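You operate a simulated robot arm through the tools that you are given. There is no shell and no other tool.

You run a simulated two-armed robot. Do the job below in one go: nothing can be reset, and whatever is moved stays where it is left.

Task
Pick up the red lead reel with one hand, pass it to the other hand and put it on the top of the grey-legged table. Take the red regulator and put it on top of the o-rings box. Take the yellow fuse labelled "20 A" from the top of the wooden work bench and put it on the red tool cabinet top. Put the brass thermostat that says "92C" from the rear shelf of the green trainer on the small steel tray. Press the yellow reset button three times. Take the small bearing and leave it on top of the black pulley. Put the orange bulb on the top of the teal-legged table away in the inside of the blue spares tray. Open the coolant bottle lid. Any order will do. Set down upright: orange bulb.

The check looks at the end state, three seconds after you hand in, the way a careful person would. Anything else that was tipped, shoved, dropped, spilled or broken makes it a failure. A push-on lid holds only when it is set on centred and level and pressed home; a screw cap is set on level and turned clockwise until tight.

Robot
Two 7-joint arms with two-finger parallel grippers on one trunk, on a base that moves. Base frame: it is fixed to the floor where the robot stands at the start and does not move with it; the origin is under the middle of the robot, x ahead of it, y to its left, z up. Readings come in cm, degrees, newtons and seconds.
The left shoulder is at the start at [6, 14.7, 54.3], the right one opposite. With the tool pointing down near the work surface each hand reaches from about 10 to 66 cm from the robot's upright axis, wherever it stands, measured 20 degrees to its own side. Places, roughly: black pulley (7x7x4 cm) [390, 200, 110]; brass thermostat [275, -50, 75]; coolant bottle lid [330, -90, 110]; inside of the blue spares tray (33x22 cm) [-236, -64, 74]; o-rings box [250, -650, 100]; orange bulb [0, 175, 75]; red lead reel (6x8x20 cm) [-190, 160, 80]; red regulator [275, -625, 100]; red tool cabinet top [560, -530, 100]; small bearing [0, 125, 75]; small steel tray (16x10x3 cm) [-180, 130, 70]; top of the grey-legged table [-70, -110, 80]; yellow fuse [250, -675, 75]; yellow reset button [320, -260, 90]. Payload 3.43 kg a hand.
Tool frame (each hand has its own): the origin (TCP) lies between the finger pads and is the grasp point; the fingertips stand 3 cm ahead of it; z points along the fingers, y is the line along which they close. Largest opening 9.4 cm; finger width 2.8, thickness 1; the body of the gripper, 5 by 9.6 cm, starts 5.5 cm behind the TCP.
Orientation is told as [roll, pitch, yaw] about the base's x, y, z axes, in that order, counted from this pose: with the fingers straight down and closing along the base's y, the tool's x points along the base's -x, its y along +y and its z along -z.

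Tools
- The arms move only by the tool send_rows. It takes "left_plan", "right_plan" or both (then of equal length, played together; a hand with none holds still); each is a list of rows, each a list of 7 numbers: the opening, from 0 (shut) to 1 (fully open), then the shift along the tool's x, y, z in units of 300 mm (1.0 is 300 mm), then the turn, a rotation vector about the tool's x, y, z in units of 45 degrees (1.0 is 45 degrees). In form: [[jaw, tx, ty, tz, ax, ay, az], ...]. A call has 1 to 20 rows; each row is the pose to reach, as a shift and turn from the pose commanded when the call began, along the tool's axes at that moment. A call with a number of a shift or a turn outside -1 to 1 is refused whole. Rows are played at 5 a second. More than 5 cm and 8.6 degrees between two rows, or a gripper value outside its range, and nothing of the call is played. A pose out of reach is approached as far as the arm can. The call stops where the force on the tool passes 40 N (or 10 N more than at its start, if that is more) or the arm is blocked; 0.2 s more then pass. Each finger travels about 7.2 cm/s and halts on what it meets, pressing with about 37 N; the grip force reading is that of the motor and also rises with nothing between the fingers. The clock runs only during rows and for 0.2 s after the last one: add rows that repeat a pose to give the fingers time. It gives the time, the measured TCP pose, the force on the tool (base axes), the opening and the grip force at its end, in the units of the frame above (readings bear some noise), with the torque about the TCP (base axes, N m) and any sound that the robot's microphone picked up.
- Cameras (640 x 400 px; columns grow to the right, rows downward): "scene" is now at [3.95, -4.65, 116.51]; the picture's right is [-0.55, -0.84, 0.00], its down [-0.56, 0.36, -0.75] and it looks along [0.63, -0.41, -0.66] (base axes); focal length 214 px, centre (320, 200). "left" rides on the left gripper at [7.6, -1.4, -10.3] in its tool frame; the picture's right is [0.18, 0.98, 0.00], its down [-0.75, 0.14, -0.64] and it looks along [-0.63, 0.12, 0.77] (tool axes); focal length 243 px, centre (320, 200). "right" rides on the right gripper at [7.6, 1.4, -10.3] in its tool frame; the picture's right is [-0.18, 0.98, 0.00], its down [-0.75, -0.14, -0.64] and it looks along [-0.63, -0.12, 0.77] (tool axes); focal length 243 px, centre (320, 200). There is no depth. A picture from a camera that has moved, and an enlarged one, comes with that camera's place and axes in the base frame and with its lens.
- capture(camera): a new picture of that camera. The clock stands still meanwhile.
- raise_lower(by): slides the trunk up (or, below 0, down) by that many cm; the arms and the scene camera ride with it, the base frame stays. It gives what a move gives, with no picture.
- roll_base(legs): drives the robot by 1 to 6 legs, each [ahead, left, turn to the left] in cm, cm and degrees, along the robot's own axes; the way and the turn of a leg run together, so that a leg with both is an arc; at most 150 cm and 180 degrees a leg. The arms and the cameras ride along, it lands a little off, and it stops where it bumps. It gives what a move gives.
- head_to(pan, tilt): turns the head with the scene camera to pan (to the left, within 86 degrees either way) and tilt (down, from -29 to 69), counted from straight ahead of the robot. It gives what a move gives.
- zoom(camera, box): a new picture of the part [left, top, right, bottom] of that camera's present view, enlarged. The clock stands still meanwhile.
- job_done(): hands the job in; it is judged then, once.

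Nothing tells you exact positions but the pictures and the camera data. Unless the task says otherwise, let go and move clear before handing in.

The tools are called after ">>>" as a command line: name --argument value ..., lists and objects as JSON in quotes. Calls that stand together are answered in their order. send_rows: Moves the arms, as the interface text tells. Its arguments: {"type":"object","properties":{"left_plan":{"type":"array"},"right_plan":{"type":"array"}},"required":[]} The other tools are called the same way: raise_lower (by) moves the trunk up or down; roll_base (legs) drives the base; head_to (pan, tilt) turns the head that bears the scene camera; capture (camera) takes a picture; zoom (camera, box) takes an enlarged picture of a part of a camera's view; job_done () hands the job in.

At the start:

```text
clock: 0.0
left_tool_pos: [34.62, 15.99, 94.52]
left_ee_rot: [0.0, 0.1, 0.0]
left_ft_force: [0.3, 0.0, -0.6]
left_moment: [0.0, 0.01, -0.01]
left_gripper_width: 9.39
left_grip_force: 0.0
right_tool_pos: [33.79, -17.77, 97.67]
right_ee_rot: [0.1, 0.0, 0.1]
right_ft_force: [0.0, -0.3, 0.9]
right_moment: [0.0, 0.0, 0.0]
right_gripper_width: 9.41
right_grip_force: 0.1
trunk travel left (down, up): [-25.0, 0.0]
robot x, y, heading: [-0.43, -0.34, 0.1]
head pan, tilt (commanded): [-33.2, 41.6]
```

scene: 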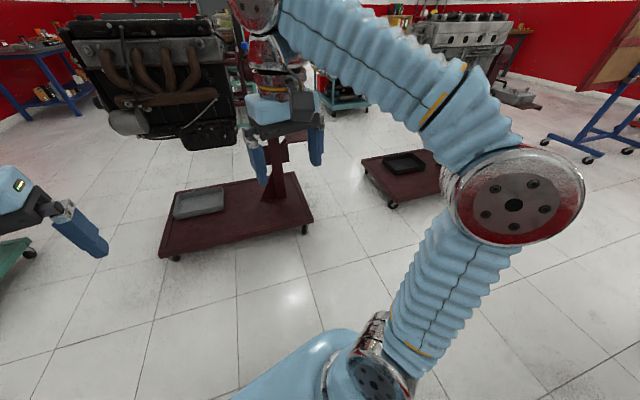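
right: 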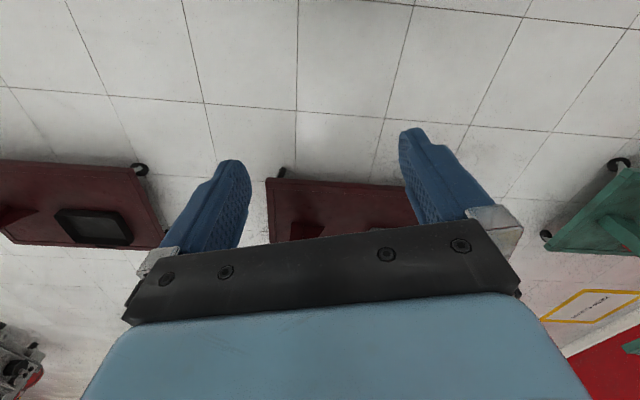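
left: 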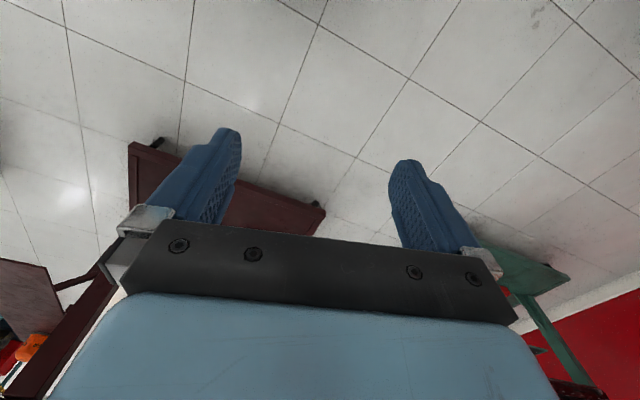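

I see a workshop with engine stands, benches and tables; the arms are partly in the way of the head camera. First I will look around with the head to find the furniture and routes.

>>> head_to --pan 80 --tilt 25

>>> capture --camera "scene"

>>> head_to --pan 0 --tilt 15

>>> capture --camera "scene"

>>> head_to --pan -80 --tilt 25

>>> capture --camera "scene"

```text
clock: 1.9
left_tool_pos: [34.65, 16.04, 94.6]
left_ee_rot: [0.0, 0.1, 0.0]
left_ft_force: [-1.6, -0.2, -0.6]
left_moment: [-0.03, 0.01, 0.02]
left_gripper_width: 9.42
left_grip_force: 0.1
right_tool_pos: [33.77, -17.74, 97.58]
right_ee_rot: [0.0, 0.0, -0.1]
right_ft_force: [0.4, 0.2, 0.5]
right_moment: [0.0, 0.01, -0.02]
right_gripper_width: 9.42
right_grip_force: 0.0
trunk travel left (down, up): [-25.0, 0.0]
robot x, y, heading: [0.17, 0.04, 0.1]
head pan, tilt (commanded): [80.0, 25.0]
```

```text
taken
camera scene: at [-1.46, 9.01, 119.07], right [0.98, -0.17, 0.0], down [-0.07, -0.42, -0.91], along [0.16, 0.89, -0.42], focal length 214 px, centre (320, 200)
```

scene: 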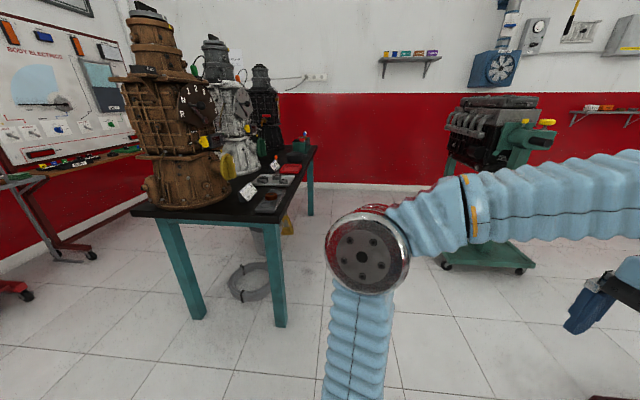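

```text
clock: 3.5
left_tool_pos: [34.6, 16.1, 94.72]
left_ee_rot: [0.0, 0.0, 0.1]
left_ft_force: [-0.2, 0.8, 0.2]
left_moment: [-0.01, 0.02, 0.0]
left_gripper_width: 9.39
left_grip_force: 0.0
right_tool_pos: [33.72, -17.66, 97.48]
right_ee_rot: [0.0, -0.1, -0.1]
right_ft_force: [0.3, -0.2, 0.1]
right_moment: [-0.02, -0.01, -0.02]
right_gripper_width: 9.39
right_grip_force: 0.0
trunk travel left (down, up): [-25.0, 0.0]
robot x, y, heading: [0.22, -0.27, -0.2]
head pan, tilt (commanded): [0.0, 15.0]
```

```text
taken
camera scene: at [6.27, -0.05, 120.69], right [0.0, -1.0, 0.0], down [-0.26, 0.0, -0.97], along [0.97, 0.0, -0.26], focal length 214 px, centre (320, 200)
```

scene: 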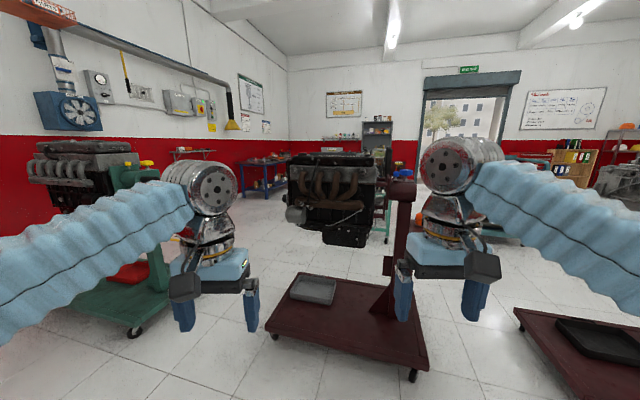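

```text
clock: 5.0
left_tool_pos: [34.61, 16.1, 94.69]
left_ee_rot: [0.0, -0.1, 0.0]
left_ft_force: [0.3, -0.1, 1.1]
left_moment: [-0.01, -0.01, 0.0]
left_gripper_width: 9.41
left_grip_force: 0.0
right_tool_pos: [33.79, -17.64, 97.57]
right_ee_rot: [0.0, -0.1, -0.1]
right_ft_force: [0.3, -0.7, 0.4]
right_moment: [0.03, 0.02, 0.01]
right_gripper_width: 9.41
right_grip_force: 0.0
trunk travel left (down, up): [-25.0, 0.0]
robot x, y, heading: [-0.23, -0.12, 0.1]
head pan, tilt (commanded): [-80.0, 25.0]
```

```text
taken
camera scene: at [-1.46, -9.13, 119.07], right [-0.98, -0.17, 0.0], down [-0.07, 0.42, -0.91], along [0.16, -0.89, -0.42], focal length 214 px, centre (320, 200)
```

scene: 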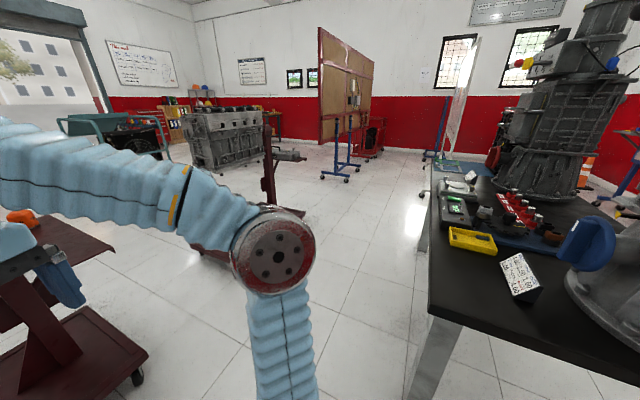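

The teal-legged table is to my left and the grey-legged table to my right rear. I'll look closer at the teal table.

>>> head_to --pan 86 --tilt 25

>>> zoom --camera "scene" --box '[100, 100, 340, 250]'

>>> capture --camera "scene"

```text
clock: 7.5
left_tool_pos: [34.66, 15.98, 94.5]
left_ee_rot: [0.0, 0.1, 0.0]
left_ft_force: [-0.4, -0.2, 0.3]
left_moment: [0.02, 0.0, -0.01]
left_gripper_width: 9.41
left_grip_force: 0.0
right_tool_pos: [33.86, -17.67, 97.51]
right_ee_rot: [0.0, 0.0, 0.0]
right_ft_force: [0.6, 0.4, -0.5]
right_moment: [0.03, 0.01, -0.01]
right_gripper_width: 9.39
right_grip_force: 0.0
trunk travel left (down, up): [-25.0, 0.0]
robot x, y, heading: [-0.0, 0.09, -0.2]
head pan, tilt (commanded): [85.9, 25.0]
```

```text
2.67 times, centred on (220, 175) of scene
camera zoom: at [-2.41, 9.13, 119.07], right [1.0, -0.07, 0.0], down [-0.03, -0.42, -0.91], along [0.06, 0.9, -0.42], focal length 572 px, centre (587, 267)
```

zoom: 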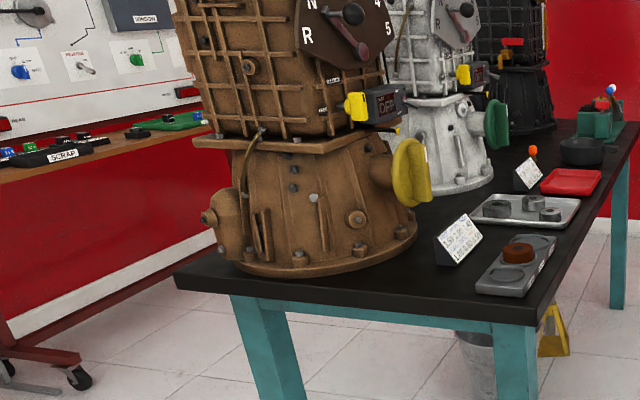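

```text
taken
camera scene: at [-2.41, 9.13, 119.07], right [1.0, -0.07, 0.0], down [-0.03, -0.42, -0.91], along [0.06, 0.9, -0.42], focal length 214 px, centre (320, 200)
```

scene: 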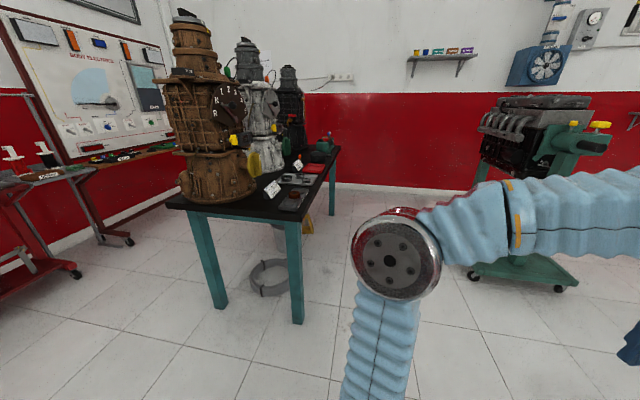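

The teal table runs at about 15° off the y axis, its right long edge facing me. I'll drive around to that side, staying clear of its corner, and face it.

>>> roll_base --legs '[[0, 0, 45], [85, 0, 0], [0, 0, 45], [70, 0, 0], [0, 0, 75]]'

>>> head_to --pan 0 --tilt 40

>>> capture --camera "scene"

```text
clock: 22.7
left_tool_pos: [21.35, 125.56, 94.62]
left_ee_rot: [0.0, 0.0, 163.0]
left_ft_force: [0.0, 0.2, -0.2]
left_moment: [0.0, 0.0, 0.01]
left_gripper_width: 9.39
left_grip_force: 0.1
right_tool_pos: [31.99, 157.63, 97.47]
right_ee_rot: [0.0, 0.0, 163.0]
right_ft_force: [-0.5, 0.7, 0.0]
right_moment: [-0.01, 0.01, -0.03]
right_gripper_width: 9.39
right_grip_force: 0.1
trunk travel left (down, up): [-25.0, 0.0]
robot x, y, heading: [59.29, 130.77, 163.3]
head pan, tilt (commanded): [85.9, 25.0]
```

```text
clock: 24.3
left_tool_pos: [21.29, 125.51, 94.66]
left_ee_rot: [0.0, 0.0, 163.0]
left_ft_force: [0.2, -0.2, 0.1]
left_moment: [-0.01, -0.03, 0.02]
left_gripper_width: 9.4
left_grip_force: 0.0
right_tool_pos: [32.07, 157.59, 97.51]
right_ee_rot: [0.0, -0.1, 163.0]
right_ft_force: [-0.5, -0.1, -0.1]
right_moment: [0.01, -0.04, 0.02]
right_gripper_width: 9.4
right_grip_force: 0.0
trunk travel left (down, up): [-25.0, 0.0]
robot x, y, heading: [59.09, 130.74, 163.1]
head pan, tilt (commanded): [0.0, 40.0]
```

```text
taken
camera scene: at [53.77, 132.35, 116.74], right [0.29, 0.96, 0.0], down [0.61, -0.19, -0.77], along [-0.73, 0.22, -0.64], focal length 214 px, centre (320, 200)
```

scene: 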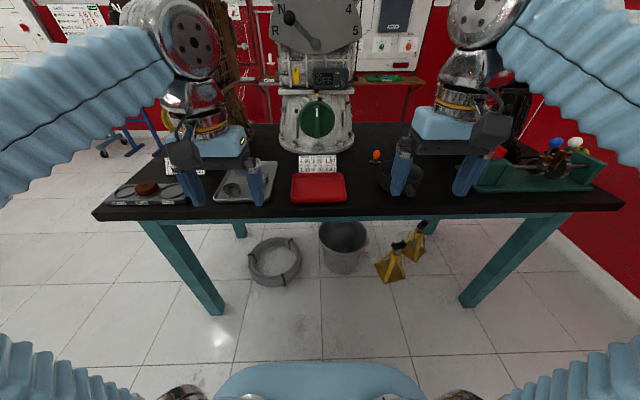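

I'm facing the teal table. I zoom in on the items along its edge.

>>> zoom --camera "scene" --box '[90, 130, 290, 255]'

>>> zoom --camera "scene" --box '[280, 120, 440, 220]'

>>> zoom --camera "scene" --box '[440, 110, 640, 235]'

>>> capture --camera "left"

>>> capture --camera "right"

```text
3.20 times, centred on (190, 192) of scene
camera zoom: at [53.77, 132.35, 116.74], right [0.29, 0.96, 0.0], down [0.61, -0.19, -0.77], along [-0.73, 0.22, -0.64], focal length 686 px, centre (736, 224)
```

zoom: 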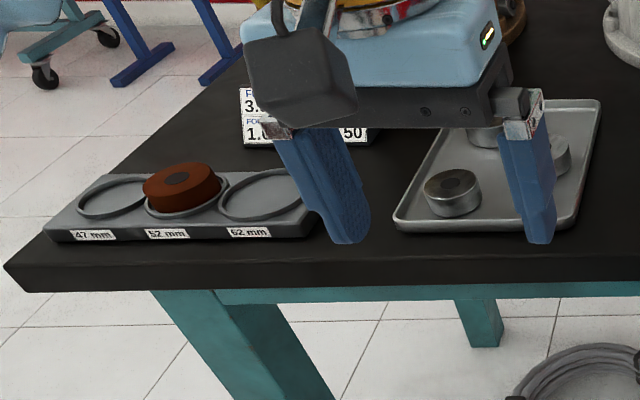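

```text
4.00 times, centred on (360, 170) of scene
camera zoom: at [53.77, 132.35, 116.74], right [0.29, 0.96, 0.0], down [0.61, -0.19, -0.77], along [-0.73, 0.22, -0.64], focal length 858 px, centre (160, 320)
```

zoom: 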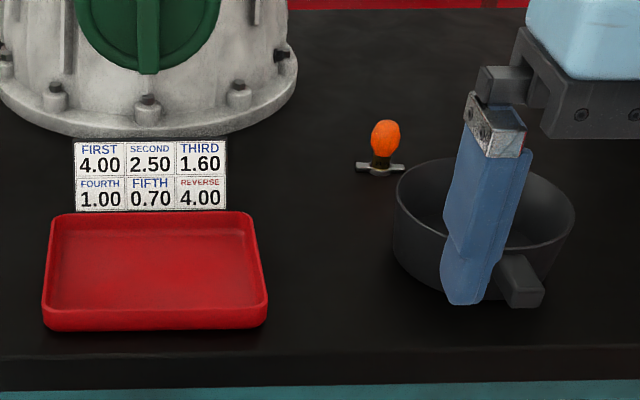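

```text
3.20 times, centred on (540, 172) of scene
camera zoom: at [53.77, 132.35, 116.74], right [0.29, 0.96, 0.0], down [0.61, -0.19, -0.77], along [-0.73, 0.22, -0.64], focal length 686 px, centre (-384, 288)
```

zoom: 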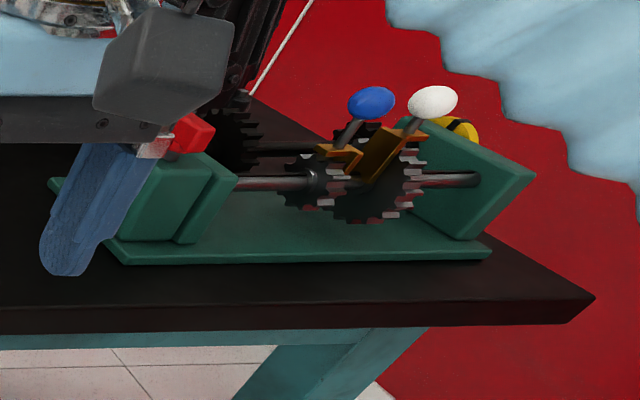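

```text
taken
camera left: at [29.04, 124.85, 104.88], right [-0.11, -0.99, 0.0], down [-0.76, 0.09, 0.64], along [-0.64, 0.07, -0.77], focal length 243 px, centre (320, 200)
```

left: 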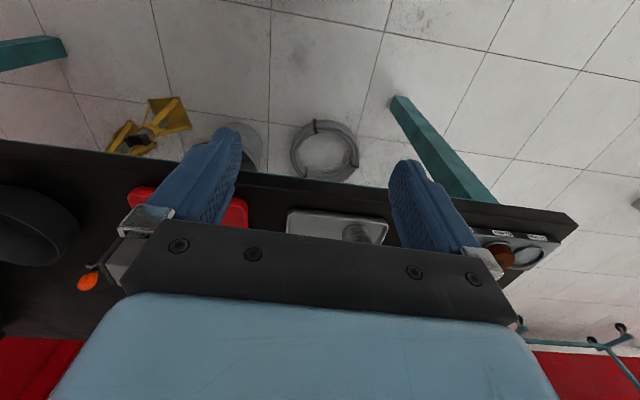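

```text
taken
camera right: at [38.83, 153.9, 107.84], right [-0.46, -0.89, 0.0], down [-0.68, 0.36, 0.64], along [-0.57, 0.3, -0.77], focal length 243 px, centre (320, 200)
```

right: 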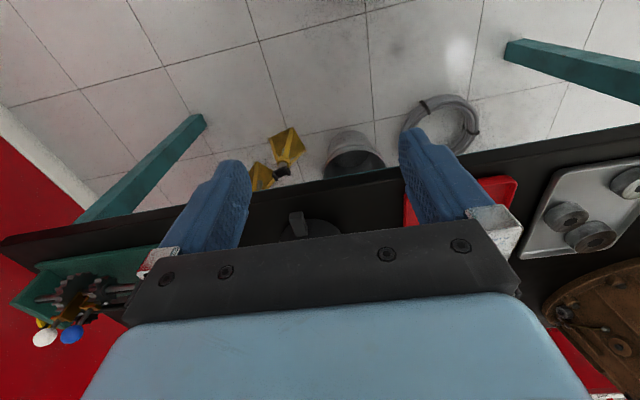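

I see three bearings in the tray on the table and the orange bulb on a small stand. I zoom in on the bearings to compare their sizes.

>>> zoom --camera "right" --box '[512, 140, 640, 270]'

>>> head_to --pan 10 --tilt 40

>>> capture --camera "scene"

```text
3.08 times, centred on (576, 205) of right
camera zoom: at [38.83, 153.9, 107.84], right [-0.46, -0.89, 0.0], down [-0.68, 0.36, 0.64], along [-0.57, 0.3, -0.77], focal length 746 px, centre (-468, 185)
```

zoom: 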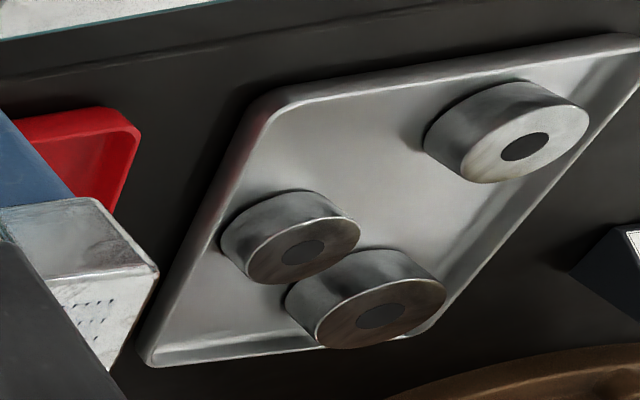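

```text
clock: 25.1
left_tool_pos: [21.37, 125.59, 94.59]
left_ee_rot: [0.0, 0.0, 163.1]
left_ft_force: [0.0, -0.3, -0.9]
left_moment: [0.01, -0.02, -0.02]
left_gripper_width: 9.39
left_grip_force: 0.0
right_tool_pos: [32.02, 157.61, 97.51]
right_ee_rot: [0.0, 0.0, 163.0]
right_ft_force: [-0.2, 0.5, -0.5]
right_moment: [0.01, -0.02, 0.02]
right_gripper_width: 9.41
right_grip_force: 0.0
trunk travel left (down, up): [-25.0, 0.0]
robot x, y, heading: [58.6, 130.61, 162.9]
head pan, tilt (commanded): [10.0, 40.0]
```

```text
taken
camera scene: at [53.46, 130.91, 116.74], right [0.12, 0.99, 0.0], down [0.64, -0.08, -0.77], along [-0.76, 0.09, -0.64], focal length 214 px, centre (320, 200)
```

scene: 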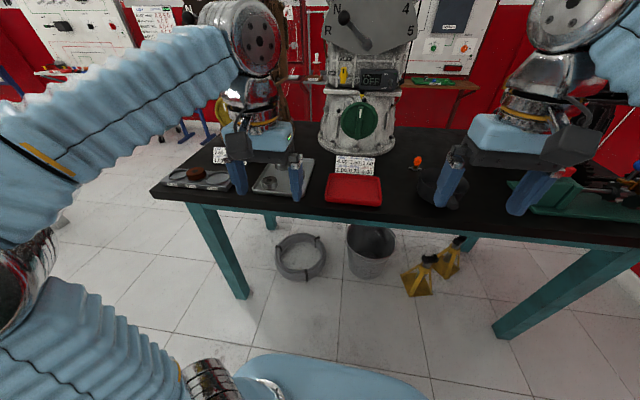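

I zoom on the tray from the head camera, comparing bearing sizes.

>>> zoom --camera "scene" --box '[230, 145, 326, 205]'

>>> zoom --camera "scene" --box '[380, 140, 476, 200]'

```text
6.67 times, centred on (278, 175) of scene
camera zoom: at [53.46, 130.91, 116.74], right [0.12, 0.99, 0.0], down [0.64, -0.08, -0.77], along [-0.76, 0.09, -0.64], focal length 1430 px, centre (600, 367)
```

zoom: 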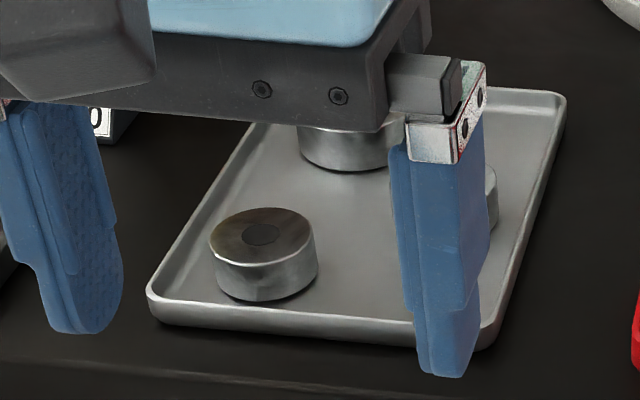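

```text
6.67 times, centred on (428, 170) of scene
camera zoom: at [53.46, 130.91, 116.74], right [0.12, 0.99, 0.0], down [0.64, -0.08, -0.77], along [-0.76, 0.09, -0.64], focal length 1430 px, centre (-400, 400)
```

zoom: 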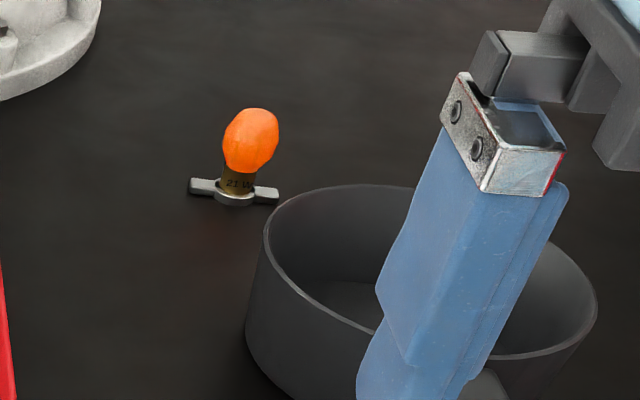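

The left hand hides part of the tray, so I'll move it out to my left for an unobstructed view.

>>> send_rows --left_plan '[[1, 0, 0.15, 0, 0, 0, 0], [1, 0, 0.3, 0, 0, 0, 0], [1, 0, 0.45, 0, 0, 0, 0], [1, 0, 0.6, 0, 0, 0, 0]]'

>>> zoom --camera "scene" --box '[150, 120, 390, 270]'

```text
clock: 26.1
left_tool_pos: [16.31, 108.56, 94.35]
left_ee_rot: [0.0, 0.0, 163.0]
left_ft_force: [0.1, -1.1, -0.6]
left_moment: [-0.04, 0.0, -0.01]
left_gripper_width: 9.4
left_grip_force: 0.0
right_tool_pos: [31.98, 157.61, 97.46]
right_ee_rot: [0.0, 0.0, 163.0]
right_ft_force: [0.5, 0.3, -0.4]
right_moment: [-0.03, -0.03, 0.01]
right_gripper_width: 9.4
right_grip_force: 0.1
trunk travel left (down, up): [-25.0, 0.0]
robot x, y, heading: [59.16, 130.92, 163.1]
head pan, tilt (commanded): [10.0, 40.0]
```

```text
2.67 times, centred on (270, 195) of scene
camera zoom: at [53.46, 130.92, 116.74], right [0.12, 0.99, 0.0], down [0.64, -0.08, -0.77], along [-0.76, 0.09, -0.64], focal length 572 px, centre (453, 213)
```

zoom: 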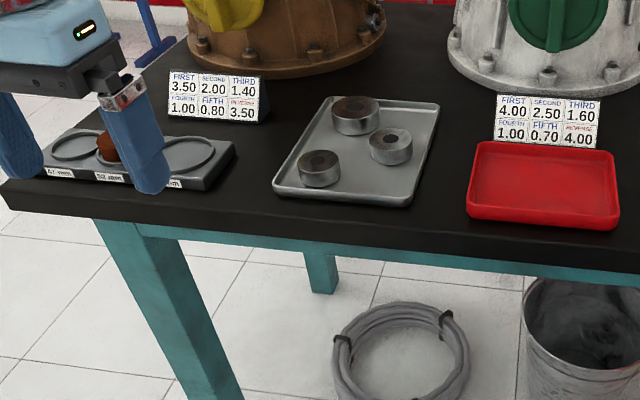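

Now all three bearings show. I zoom in to measure them.

>>> zoom --camera "scene" --box '[245, 148, 325, 198]'

```text
8.00 times, centred on (285, 173) of scene
camera zoom: at [53.46, 130.92, 116.74], right [0.12, 0.99, 0.0], down [0.64, -0.08, -0.77], along [-0.76, 0.09, -0.64], focal length 1716 px, centre (600, 416)
```

zoom: 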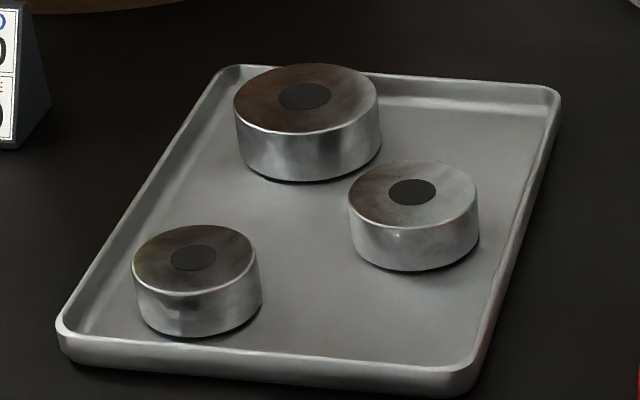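

The front-left bearing (about 4.7 cm across) is the smallest, matching the 47 mm size; it's near (-1, 122, 80). I'll hover the left hand above it and check with the hand camera.

>>> send_rows --left_plan '[[1, -0.138, -0.052, 0.015, 0, 0, 0], [1, -0.276, -0.104, 0.03, 0, 0, 0], [1, -0.414, -0.156, 0.045, 0, 0, 0], [1, -0.552, -0.208, 0.06, 0, 0, 0], [1, -0.69, -0.26, 0.078, 0, 0, 0]]'

>>> capture --camera "left"

>>> capture --camera "scene"

```text
clock: 27.3
left_tool_pos: [-0.95, 121.52, 91.5]
left_ee_rot: [-0.5, 0.9, 163.2]
left_ft_force: [0.1, -0.4, 0.2]
left_moment: [0.01, 0.0, -0.01]
left_gripper_width: 9.41
left_grip_force: 0.1
left hand out of reach, approached as far as the arm can: row 5
right_tool_pos: [32.01, 157.58, 97.58]
right_ee_rot: [0.0, 0.0, 162.9]
right_ft_force: [-0.8, 0.2, -0.8]
right_moment: [0.02, 0.0, 0.01]
right_gripper_width: 9.41
right_grip_force: 0.1
trunk travel left (down, up): [-25.0, 0.0]
robot x, y, heading: [58.96, 130.91, 162.8]
head pan, tilt (commanded): [10.0, 40.0]
```

```text
taken
camera left: at [6.49, 120.79, 101.98], right [-0.11, -0.99, -0.01], down [-0.77, 0.08, 0.63], along [-0.63, 0.07, -0.78], focal length 243 px, centre (320, 200)
```

left: 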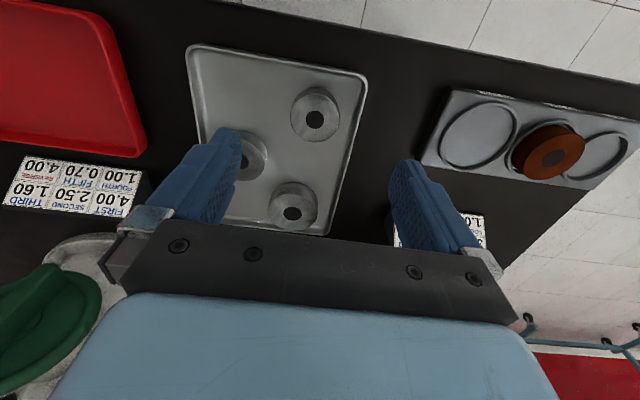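

```text
taken
camera scene: at [53.51, 130.88, 116.74], right [0.12, 0.99, 0.0], down [0.64, -0.08, -0.77], along [-0.76, 0.09, -0.64], focal length 214 px, centre (320, 200)
```

scene: 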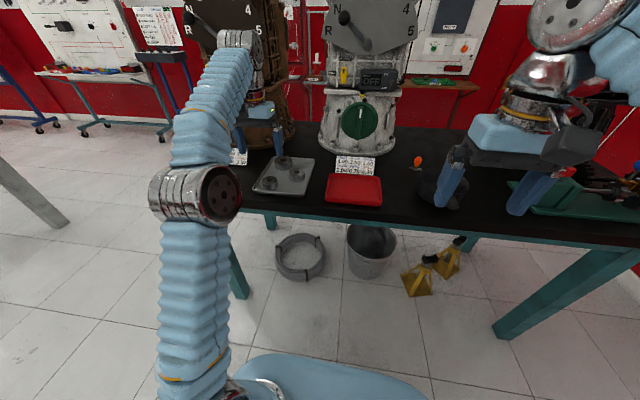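

The hand camera and head camera agree: small bearing at about (-1.4, 122, top 79.9). The arm is at its reach limit, so I drive 12 cm closer, then align.

>>> roll_base --legs '[[12, 0, 0]]'

>>> capture --camera "scene"

```text
clock: 28.5
left_tool_pos: [-12.34, 124.91, 91.49]
left_ee_rot: [-0.5, 1.0, 163.3]
left_ft_force: [0.0, 0.1, 0.4]
left_moment: [0.03, 0.01, 0.02]
left_gripper_width: 9.4
left_grip_force: 0.2
right_tool_pos: [20.57, 161.01, 97.54]
right_ee_rot: [0.0, 0.0, 163.0]
right_ft_force: [-0.5, 0.0, -0.6]
right_moment: [0.02, 0.03, -0.01]
right_gripper_width: 9.4
right_grip_force: 0.1
trunk travel left (down, up): [-25.0, 0.0]
robot x, y, heading: [47.48, 134.46, 163.1]
head pan, tilt (commanded): [10.0, 40.0]
```

```text
taken
camera scene: at [42.13, 134.36, 116.74], right [0.12, 0.99, 0.0], down [0.64, -0.08, -0.77], along [-0.76, 0.09, -0.64], focal length 214 px, centre (320, 200)
```

scene: 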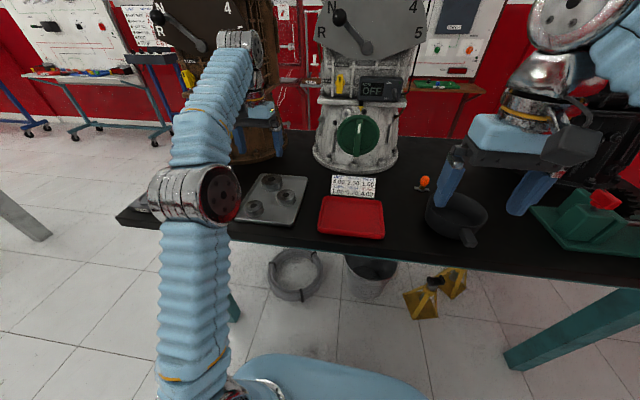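

I shift the left hand back over the bearing and down to just above it, then look.

>>> send_rows --left_plan '[[1, 0.13, 0, 0, 0, 0, 0], [1, 0.26, 0, 0, 0, 0, 0], [1, 0.383, -0.007, 0, 0, 0, 0], [1, 0.383, -0.007, 0.1, 0, 0, 0], [1, 0.383, -0.007, 0.19, 0, 0, 0], [1, 0.383, -0.007, 0.19, 0, 0, 0]]'

>>> capture --camera "left"

>>> zoom --camera "scene" --box '[190, 120, 350, 220]'

```text
clock: 29.9
left_tool_pos: [-1.25, 122.06, 86.17]
left_ee_rot: [-0.6, 0.9, 163.4]
left_ft_force: [-0.7, 0.6, 0.0]
left_moment: [0.02, -0.01, 0.01]
left_gripper_width: 9.37
left_grip_force: 0.0
right_tool_pos: [20.64, 161.11, 97.57]
right_ee_rot: [-0.1, 0.0, 163.0]
right_ft_force: [-0.2, -0.1, 0.5]
right_moment: [0.01, -0.02, 0.04]
right_gripper_width: 9.43
right_grip_force: 0.0
trunk travel left (down, up): [-25.0, 0.0]
robot x, y, heading: [47.94, 134.02, 163.0]
head pan, tilt (commanded): [10.0, 40.0]
```

```text
taken
camera left: at [6.3, 121.22, 96.51], right [-0.11, -0.99, -0.01], down [-0.77, 0.08, 0.63], along [-0.63, 0.07, -0.78], focal length 243 px, centre (320, 200)
```

left: 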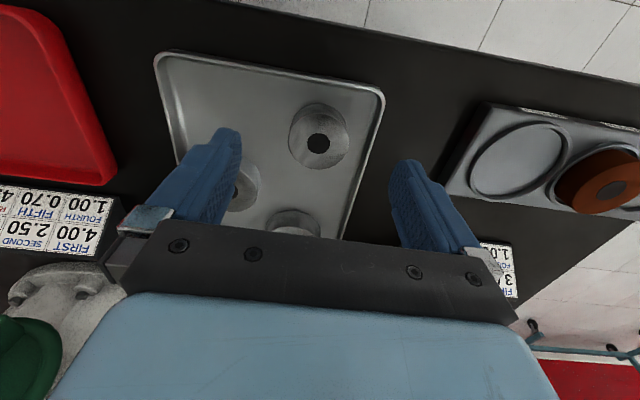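

```text
4.00 times, centred on (270, 170) of scene
camera zoom: at [42.12, 134.36, 116.74], right [0.12, 0.99, 0.0], down [0.64, -0.08, -0.77], along [-0.76, 0.09, -0.64], focal length 858 px, centre (520, 320)
```

zoom: 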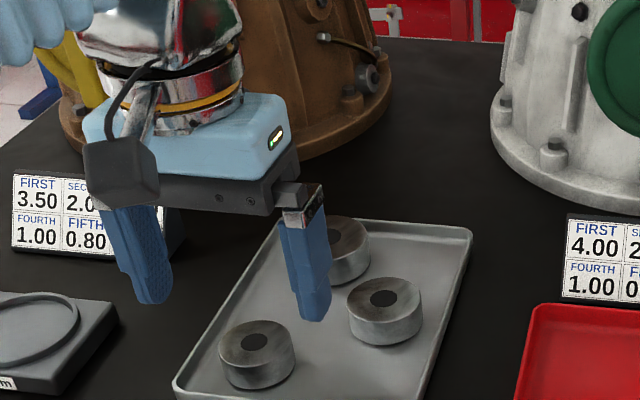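

The bearing is centred under the hand at about (-1.8, 122.1). I zoom both cameras to settle the rim and bearing heights before descending.

>>> zoom --camera "left" --box '[270, 75, 398, 155]'

>>> zoom --camera "scene" --box '[225, 180, 305, 230]'

```text
5.00 times, centred on (334, 115) of left
camera zoom: at [6.3, 121.22, 96.51], right [-0.11, -0.99, -0.01], down [-0.77, 0.08, 0.63], along [-0.63, 0.07, -0.78], focal length 1213 px, centre (250, 625)
```

zoom: 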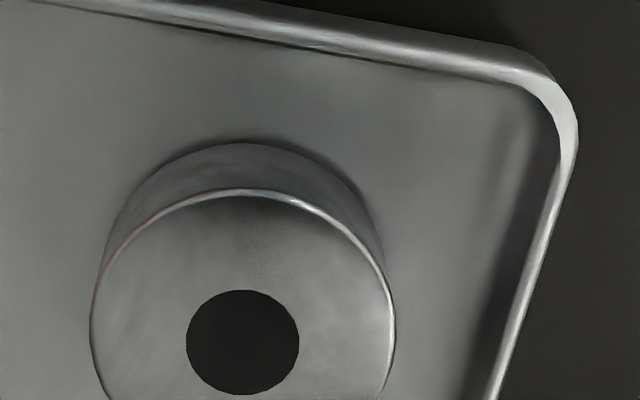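

```text
8.00 times, centred on (265, 205) of scene
camera zoom: at [42.12, 134.36, 116.74], right [0.12, 0.99, 0.0], down [0.64, -0.08, -0.77], along [-0.76, 0.09, -0.64], focal length 1716 px, centre (760, 160)
```

zoom: 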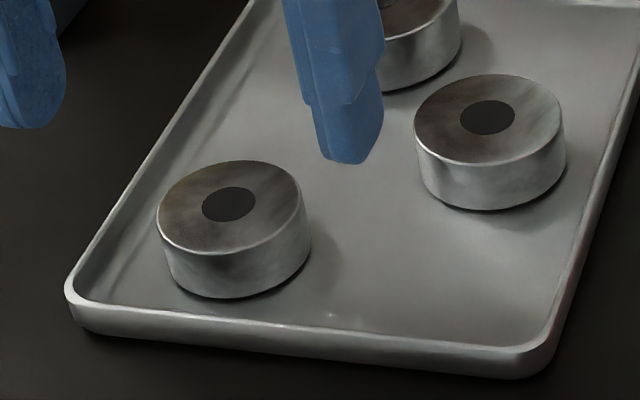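

The bearing top is about 79.6 and the tray rim about 1 cm lower. I'll descend so the fingertips stay just above the rim, then close.

>>> send_rows --left_plan '[[1, -0.018, 0.002, 0.05, 0, 0, 0], [1, -0.018, 0.002, 0.1, 0, 0, 0], [1, -0.018, 0.002, 0.143, 0, 0, 0], [1, -0.018, 0.002, 0.143, 0, 0, 0]]'

>>> zoom --camera "scene" --box '[215, 165, 311, 225]'

>>> capture --camera "left"

```text
clock: 30.9
left_tool_pos: [-1.77, 122.01, 81.78]
left_ee_rot: [-0.5, 0.9, 163.3]
left_ft_force: [0.7, 0.1, 0.3]
left_moment: [-0.02, -0.02, -0.01]
left_gripper_width: 9.41
left_grip_force: 0.0
right_tool_pos: [20.59, 161.1, 97.6]
right_ee_rot: [0.0, -0.1, 162.9]
right_ft_force: [0.2, 0.3, 0.6]
right_moment: [0.02, 0.0, -0.02]
right_gripper_width: 9.38
right_grip_force: 0.0
trunk travel left (down, up): [-25.0, 0.0]
robot x, y, heading: [48.08, 133.98, 162.7]
head pan, tilt (commanded): [10.0, 40.0]
```

```text
6.67 times, centred on (263, 195) of scene
camera zoom: at [42.12, 134.36, 116.74], right [0.12, 0.99, 0.0], down [0.64, -0.08, -0.77], along [-0.76, 0.09, -0.64], focal length 1430 px, centre (700, 233)
```

zoom: 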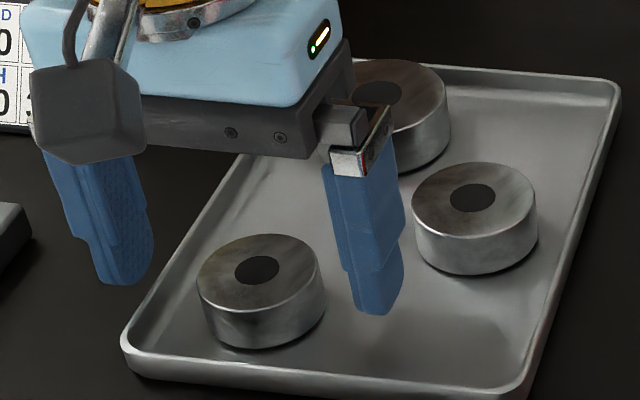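

```text
taken
camera left: at [5.76, 121.27, 92.12], right [-0.11, -0.99, -0.01], down [-0.77, 0.08, 0.63], along [-0.62, 0.07, -0.78], focal length 243 px, centre (320, 200)
```

left: 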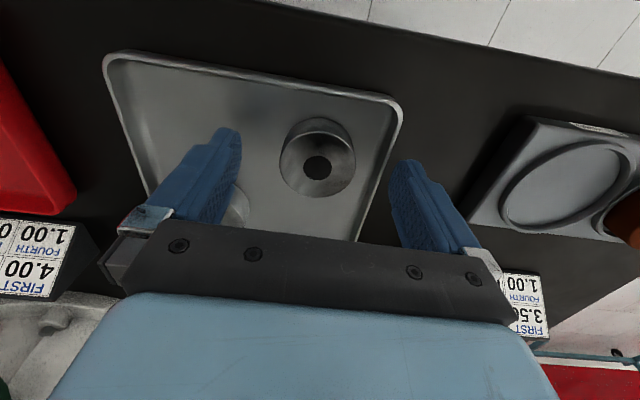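

Hand is well placed with a slight sideways offset; I correct 0.3 cm and close on the bearing.

>>> send_rows --left_plan '[[1, 0, -0.011, 0, 0, 0, 0], [0.7, 0, -0.011, 0, 0, 0, 0], [0.55, 0, -0.011, 0, 0, 0, 0], [0.3, 0, -0.011, 0, 0, 0, 0], [0.3, 0, -0.011, 0, 0, 0, 0], [0.3, 0, -0.011, 0, 0, 0, 0]]'

>>> zoom --camera "scene" --box '[215, 165, 311, 225]'

```text
clock: 32.3
left_tool_pos: [-1.59, 122.43, 81.85]
left_ee_rot: [-0.5, 0.8, 163.2]
left_ft_force: [0.5, 0.1, -0.7]
left_moment: [-0.01, 0.01, 0.01]
left_gripper_width: 4.58
left_grip_force: 37.4
right_tool_pos: [20.74, 161.08, 97.57]
right_ee_rot: [-0.1, 0.0, 163.0]
right_ft_force: [0.5, -0.3, -0.1]
right_moment: [0.0, 0.03, 0.0]
right_gripper_width: 9.4
right_grip_force: 0.1
trunk travel left (down, up): [-25.0, 0.0]
robot x, y, heading: [47.68, 134.16, 163.0]
head pan, tilt (commanded): [10.0, 40.0]
```

```text
6.67 times, centred on (263, 195) of scene
camera zoom: at [42.12, 134.37, 116.74], right [0.12, 0.99, 0.0], down [0.64, -0.08, -0.77], along [-0.76, 0.09, -0.64], focal length 1430 px, centre (700, 233)
```

zoom: 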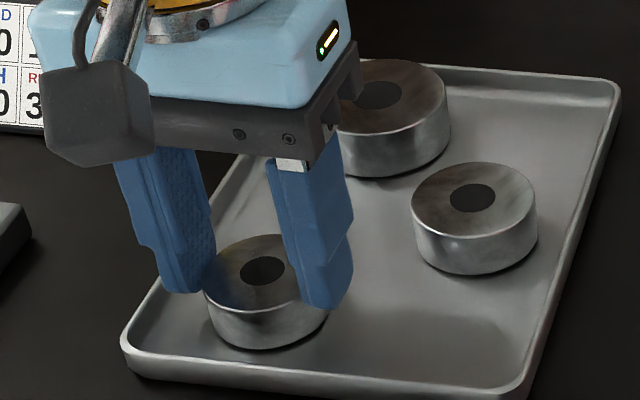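

The bearing is gripped (4.6 cm, 37 N). I lift it and draw the hand back, then check.

>>> send_rows --left_plan '[[0.3, 0, 0, -0.1, 0, 0, 0], [0.3, 0, 0, -0.2, 0, 0, 0], [0.3, 0, 0, -0.35, 0, 0, 0], [0.3, 0.1, 0, -0.45, 0, 0, 0], [0.3, 0.25, 0, -0.45, 0, 0, 0], [0.3, 0.4, 0, -0.45, 0, 0, 0], [0.3, 0.5, 0, -0.45, 0, 0, 0]]'

>>> capture --camera "left"

>>> capture --camera "scene"

```text
clock: 33.9
left_tool_pos: [12.68, 118.0, 95.34]
left_ee_rot: [-0.5, 0.8, 163.3]
left_ft_force: [0.3, 0.8, -1.5]
left_moment: [-0.02, -0.04, -0.02]
left_gripper_width: 4.59
left_grip_force: 37.2
right_tool_pos: [20.64, 161.07, 97.61]
right_ee_rot: [-0.1, 0.0, 162.9]
right_ft_force: [0.1, 0.8, 0.1]
right_moment: [-0.02, -0.05, -0.06]
right_gripper_width: 9.4
right_grip_force: 0.0
trunk travel left (down, up): [-25.0, 0.0]
robot x, y, heading: [47.85, 134.41, 163.1]
head pan, tilt (commanded): [10.0, 40.0]
```

```text
taken
camera left: at [20.19, 117.32, 105.65], right [-0.11, -0.99, -0.01], down [-0.77, 0.08, 0.63], along [-0.63, 0.07, -0.78], focal length 243 px, centre (320, 200)
```

left: 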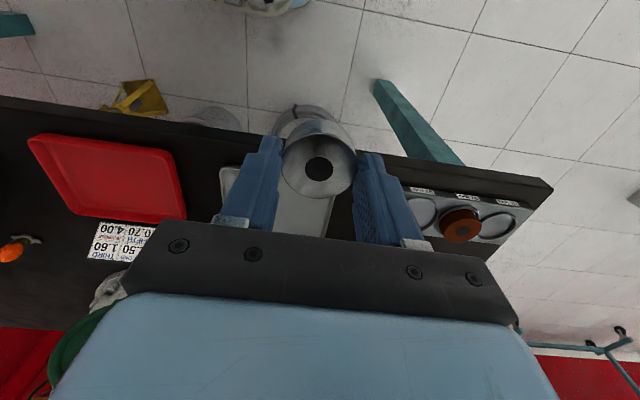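

```text
taken
camera scene: at [42.11, 134.36, 116.74], right [0.12, 0.99, 0.0], down [0.64, -0.08, -0.77], along [-0.76, 0.09, -0.64], focal length 214 px, centre (320, 200)
```

scene: 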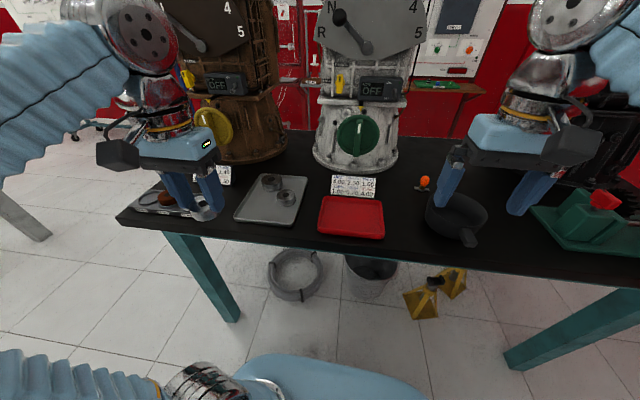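

The bearing is held firmly. I back off, turn and drive to an open spot facing the far side, then look for the black pulley around (390, 200, 110).

>>> roll_base --legs '[[-12, 0, 0], [0, 0, 107], [80, 0, 0], [0, 0, 90]]'

>>> head_to --pan 25 --tilt 12

>>> capture --camera "scene"

>>> head_to --pan -25 --tilt 15

>>> capture --camera "scene"

```text
clock: 47.5
left_tool_pos: [87.03, 74.88, 95.2]
left_ee_rot: [-0.6, 0.9, 1.1]
left_ft_force: [-0.7, 0.5, -1.5]
left_moment: [0.02, 0.01, -0.05]
left_gripper_width: 4.57
left_grip_force: 37.2
right_tool_pos: [92.64, 31.47, 97.59]
right_ee_rot: [-0.1, 0.0, 0.8]
right_ft_force: [-0.1, 0.2, 0.6]
right_moment: [-0.01, 0.02, -0.04]
right_gripper_width: 9.42
right_grip_force: 0.0
trunk travel left (down, up): [-25.0, 0.0]
robot x, y, heading: [58.13, 48.46, 0.5]
head pan, tilt (commanded): [10.0, 40.0]
```

```text
clock: 48.4
left_tool_pos: [87.06, 74.9, 95.26]
left_ee_rot: [-0.5, 0.9, 1.1]
left_ft_force: [-0.2, -0.1, -1.8]
left_moment: [0.01, 0.04, 0.01]
left_gripper_width: 4.59
left_grip_force: 37.3
right_tool_pos: [92.6, 31.57, 97.61]
right_ee_rot: [0.0, 0.0, 0.8]
right_ft_force: [-0.5, -0.3, 0.2]
right_moment: [-0.01, -0.02, -0.01]
right_gripper_width: 9.39
right_grip_force: 0.0
trunk travel left (down, up): [-25.0, 0.0]
robot x, y, heading: [58.79, 48.42, 0.9]
head pan, tilt (commanded): [25.0, 12.0]
```

```text
taken
camera scene: at [63.88, 52.67, 121.18], right [0.43, -0.9, 0.0], down [-0.19, -0.09, -0.98], along [0.88, 0.43, -0.21], focal length 214 px, centre (320, 200)
```

scene: 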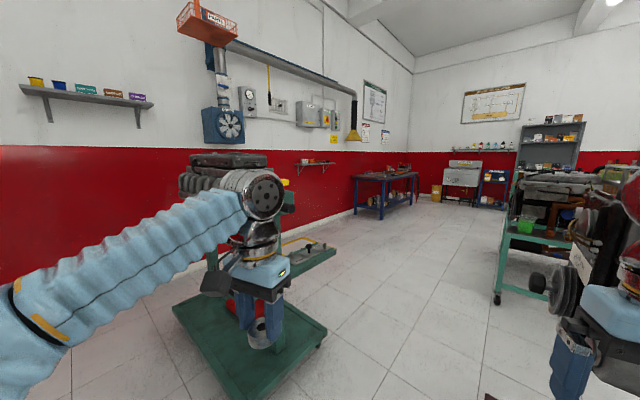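

```text
clock: 49.6
left_tool_pos: [87.08, 74.82, 95.34]
left_ee_rot: [-0.4, 1.0, 1.1]
left_ft_force: [-0.6, 0.0, -2.2]
left_moment: [0.01, 0.0, 0.01]
left_gripper_width: 4.56
left_grip_force: 37.2
right_tool_pos: [92.62, 31.48, 97.49]
right_ee_rot: [0.1, -0.1, 0.7]
right_ft_force: [-0.1, 0.0, -0.3]
right_moment: [0.02, 0.0, -0.03]
right_gripper_width: 9.4
right_grip_force: 0.1
trunk travel left (down, up): [-25.0, 0.0]
robot x, y, heading: [58.43, 48.9, 0.6]
head pan, tilt (commanded): [-25.0, 15.0]
```

```text
taken
camera scene: at [64.01, 44.8, 120.7], right [-0.41, -0.91, 0.0], down [-0.24, 0.11, -0.97], along [0.88, -0.4, -0.26], focal length 214 px, centre (320, 200)
```

scene: 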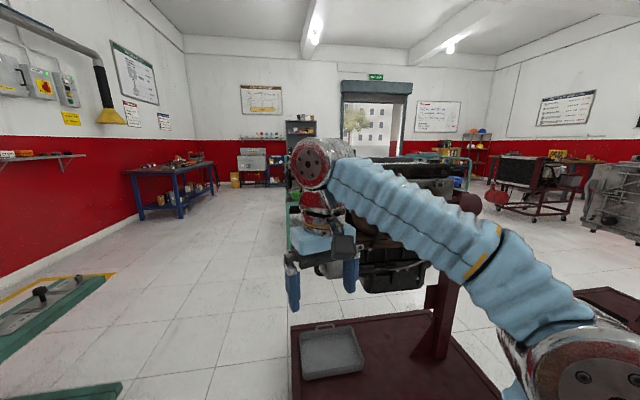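

The pulley should be on the small wall shelf on the red wall ahead-left. I zoom in there.

>>> head_to --pan 25 --tilt 12

>>> zoom --camera "scene" --box '[270, 140, 350, 190]'

>>> zoom --camera "scene" --box '[340, 140, 436, 200]'

>>> zoom --camera "scene" --box '[480, 120, 640, 220]'

```text
clock: 50.8
left_tool_pos: [87.02, 74.89, 95.39]
left_ee_rot: [-0.5, 0.9, 1.1]
left_ft_force: [-0.1, -0.7, -1.0]
left_moment: [-0.03, 0.02, 0.02]
left_gripper_width: 4.58
left_grip_force: 37.1
right_tool_pos: [92.56, 31.55, 97.66]
right_ee_rot: [0.0, 0.0, 0.8]
right_ft_force: [-0.1, -0.1, 0.3]
right_moment: [-0.01, -0.05, 0.0]
right_gripper_width: 9.4
right_grip_force: 0.0
trunk travel left (down, up): [-25.0, 0.0]
robot x, y, heading: [58.31, 48.46, 0.7]
head pan, tilt (commanded): [25.0, 12.0]
```

```text
8.00 times, centred on (310, 165) of scene
camera zoom: at [63.88, 52.67, 121.18], right [0.43, -0.9, 0.0], down [-0.19, -0.09, -0.98], along [0.88, 0.43, -0.21], focal length 1716 px, centre (400, 480)
```

zoom: 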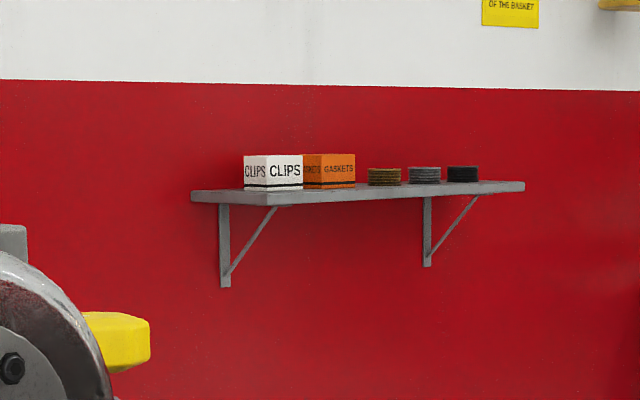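

```text
6.67 times, centred on (388, 170) of scene
camera zoom: at [63.88, 52.67, 121.18], right [0.43, -0.9, 0.0], down [-0.19, -0.09, -0.98], along [0.88, 0.43, -0.21], focal length 1430 px, centre (-133, 400)
```

zoom: 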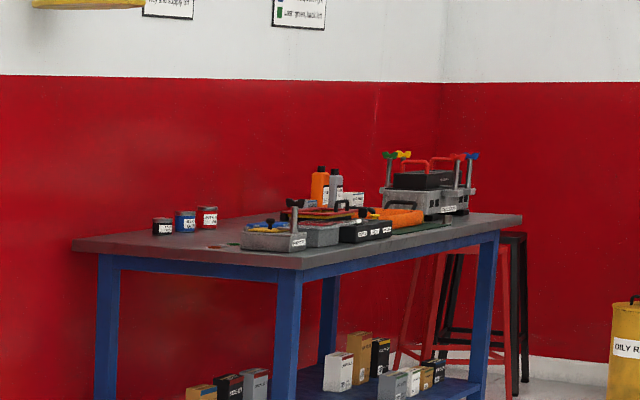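

```text
4.00 times, centred on (560, 170) of scene
camera zoom: at [63.88, 52.67, 121.18], right [0.43, -0.9, 0.0], down [-0.19, -0.09, -0.98], along [0.88, 0.43, -0.21], focal length 858 px, centre (-640, 320)
```

zoom: 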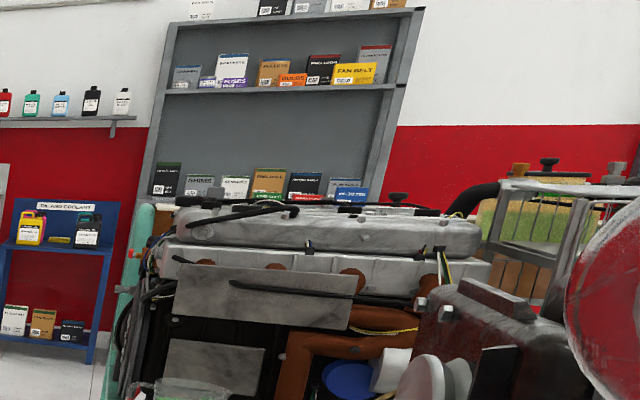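

The black pulley is the rightmost of three on the wall shelf, about (393, 200, 109). That's high, so I test how high the left hand can go with the tool pointing down.

>>> send_rows --left_plan '[[0.3, 0, 0, -0.16, 0, 0, 0], [0.3, 0, 0, -0.32, 0, 0, 0], [0.3, 0, 0, -0.48, 0, 0, 0], [0.3, 0, 0, -0.64, 0, 0, 0], [0.3, 0, 0, -0.8, 0, 0, 0]]'

```text
clock: 52.0
left_tool_pos: [87.81, 75.49, 99.94]
left_ee_rot: [-0.9, 0.0, 1.3]
left_ft_force: [-0.7, 0.2, -1.3]
left_moment: [0.0, 0.0, -0.02]
left_gripper_width: 4.55
left_grip_force: 36.3
left hand out of reach, approached as far as the arm can: row 1, 2, 3, 4, 5
right_tool_pos: [92.47, 31.48, 97.58]
right_ee_rot: [0.0, 0.1, 0.8]
right_ft_force: [0.3, 0.3, 0.1]
right_moment: [-0.02, 0.02, -0.02]
right_gripper_width: 9.38
right_grip_force: 0.2
trunk travel left (down, up): [-25.0, 0.0]
robot x, y, heading: [58.78, 48.83, 0.8]
head pan, tilt (commanded): [25.0, 12.0]
```

With a vertical tool the hand tops out near z = 100, so the shelf needs a forward-pitched hand. I test how high it gets pitched at 45°.

>>> send_rows --left_plan '[[0.3, 0, 0, 0, 0, -0.18, 0], [0.3, 0, 0, 0, 0, -0.36, 0], [0.3, 0, 0, 0, 0, -0.54, 0], [0.3, 0, 0, 0, 0, -0.72, 0], [0.3, 0, 0, 0, 0, -0.9, 0], [0.3, 0, 0, 0, 0, -1, 0], [0.3, 0, 0, 0, 0, -1, 0]]'

```text
clock: 53.5
left_tool_pos: [88.12, 75.47, 100.16]
left_ee_rot: [-0.7, -44.1, 1.6]
left_ft_force: [0.7, 0.7, -1.6]
left_moment: [-0.01, 0.08, 0.02]
left_gripper_width: 4.57
left_grip_force: 37.4
right_tool_pos: [92.61, 31.48, 97.6]
right_ee_rot: [-0.1, 0.0, 0.9]
right_ft_force: [-0.2, 0.0, 0.3]
right_moment: [-0.01, 0.0, 0.0]
right_gripper_width: 9.39
right_grip_force: 0.1
trunk travel left (down, up): [-25.0, 0.0]
robot x, y, heading: [58.57, 48.7, 0.9]
head pan, tilt (commanded): [25.0, 12.0]
```

>>> send_rows --left_plan '[[0.3, -0.093, 0, -0.096, 0, 0, 0], [0.3, -0.185, 0, -0.192, 0, 0, 0], [0.3, -0.278, 0, -0.288, 0, 0, 0], [0.3, -0.371, 0, -0.384, 0, 0, 0], [0.3, -0.463, 0, -0.48, 0, 0, 0]]'

```text
clock: 54.8
left_tool_pos: [88.26, 75.52, 118.07]
left_ee_rot: [-0.7, -44.0, 1.9]
left_ft_force: [0.5, 0.2, -1.1]
left_moment: [0.0, 0.05, 0.01]
left_gripper_width: 4.6
left_grip_force: 37.2
left hand out of reach, approached as far as the arm can: row 5
right_tool_pos: [92.5, 31.42, 97.59]
right_ee_rot: [0.0, -0.1, 0.9]
right_ft_force: [0.3, 0.1, 0.5]
right_moment: [0.03, -0.03, 0.0]
right_gripper_width: 9.42
right_grip_force: 0.1
trunk travel left (down, up): [-25.0, 0.0]
robot x, y, heading: [58.99, 48.35, 1.0]
head pan, tilt (commanded): [25.0, 12.0]
```

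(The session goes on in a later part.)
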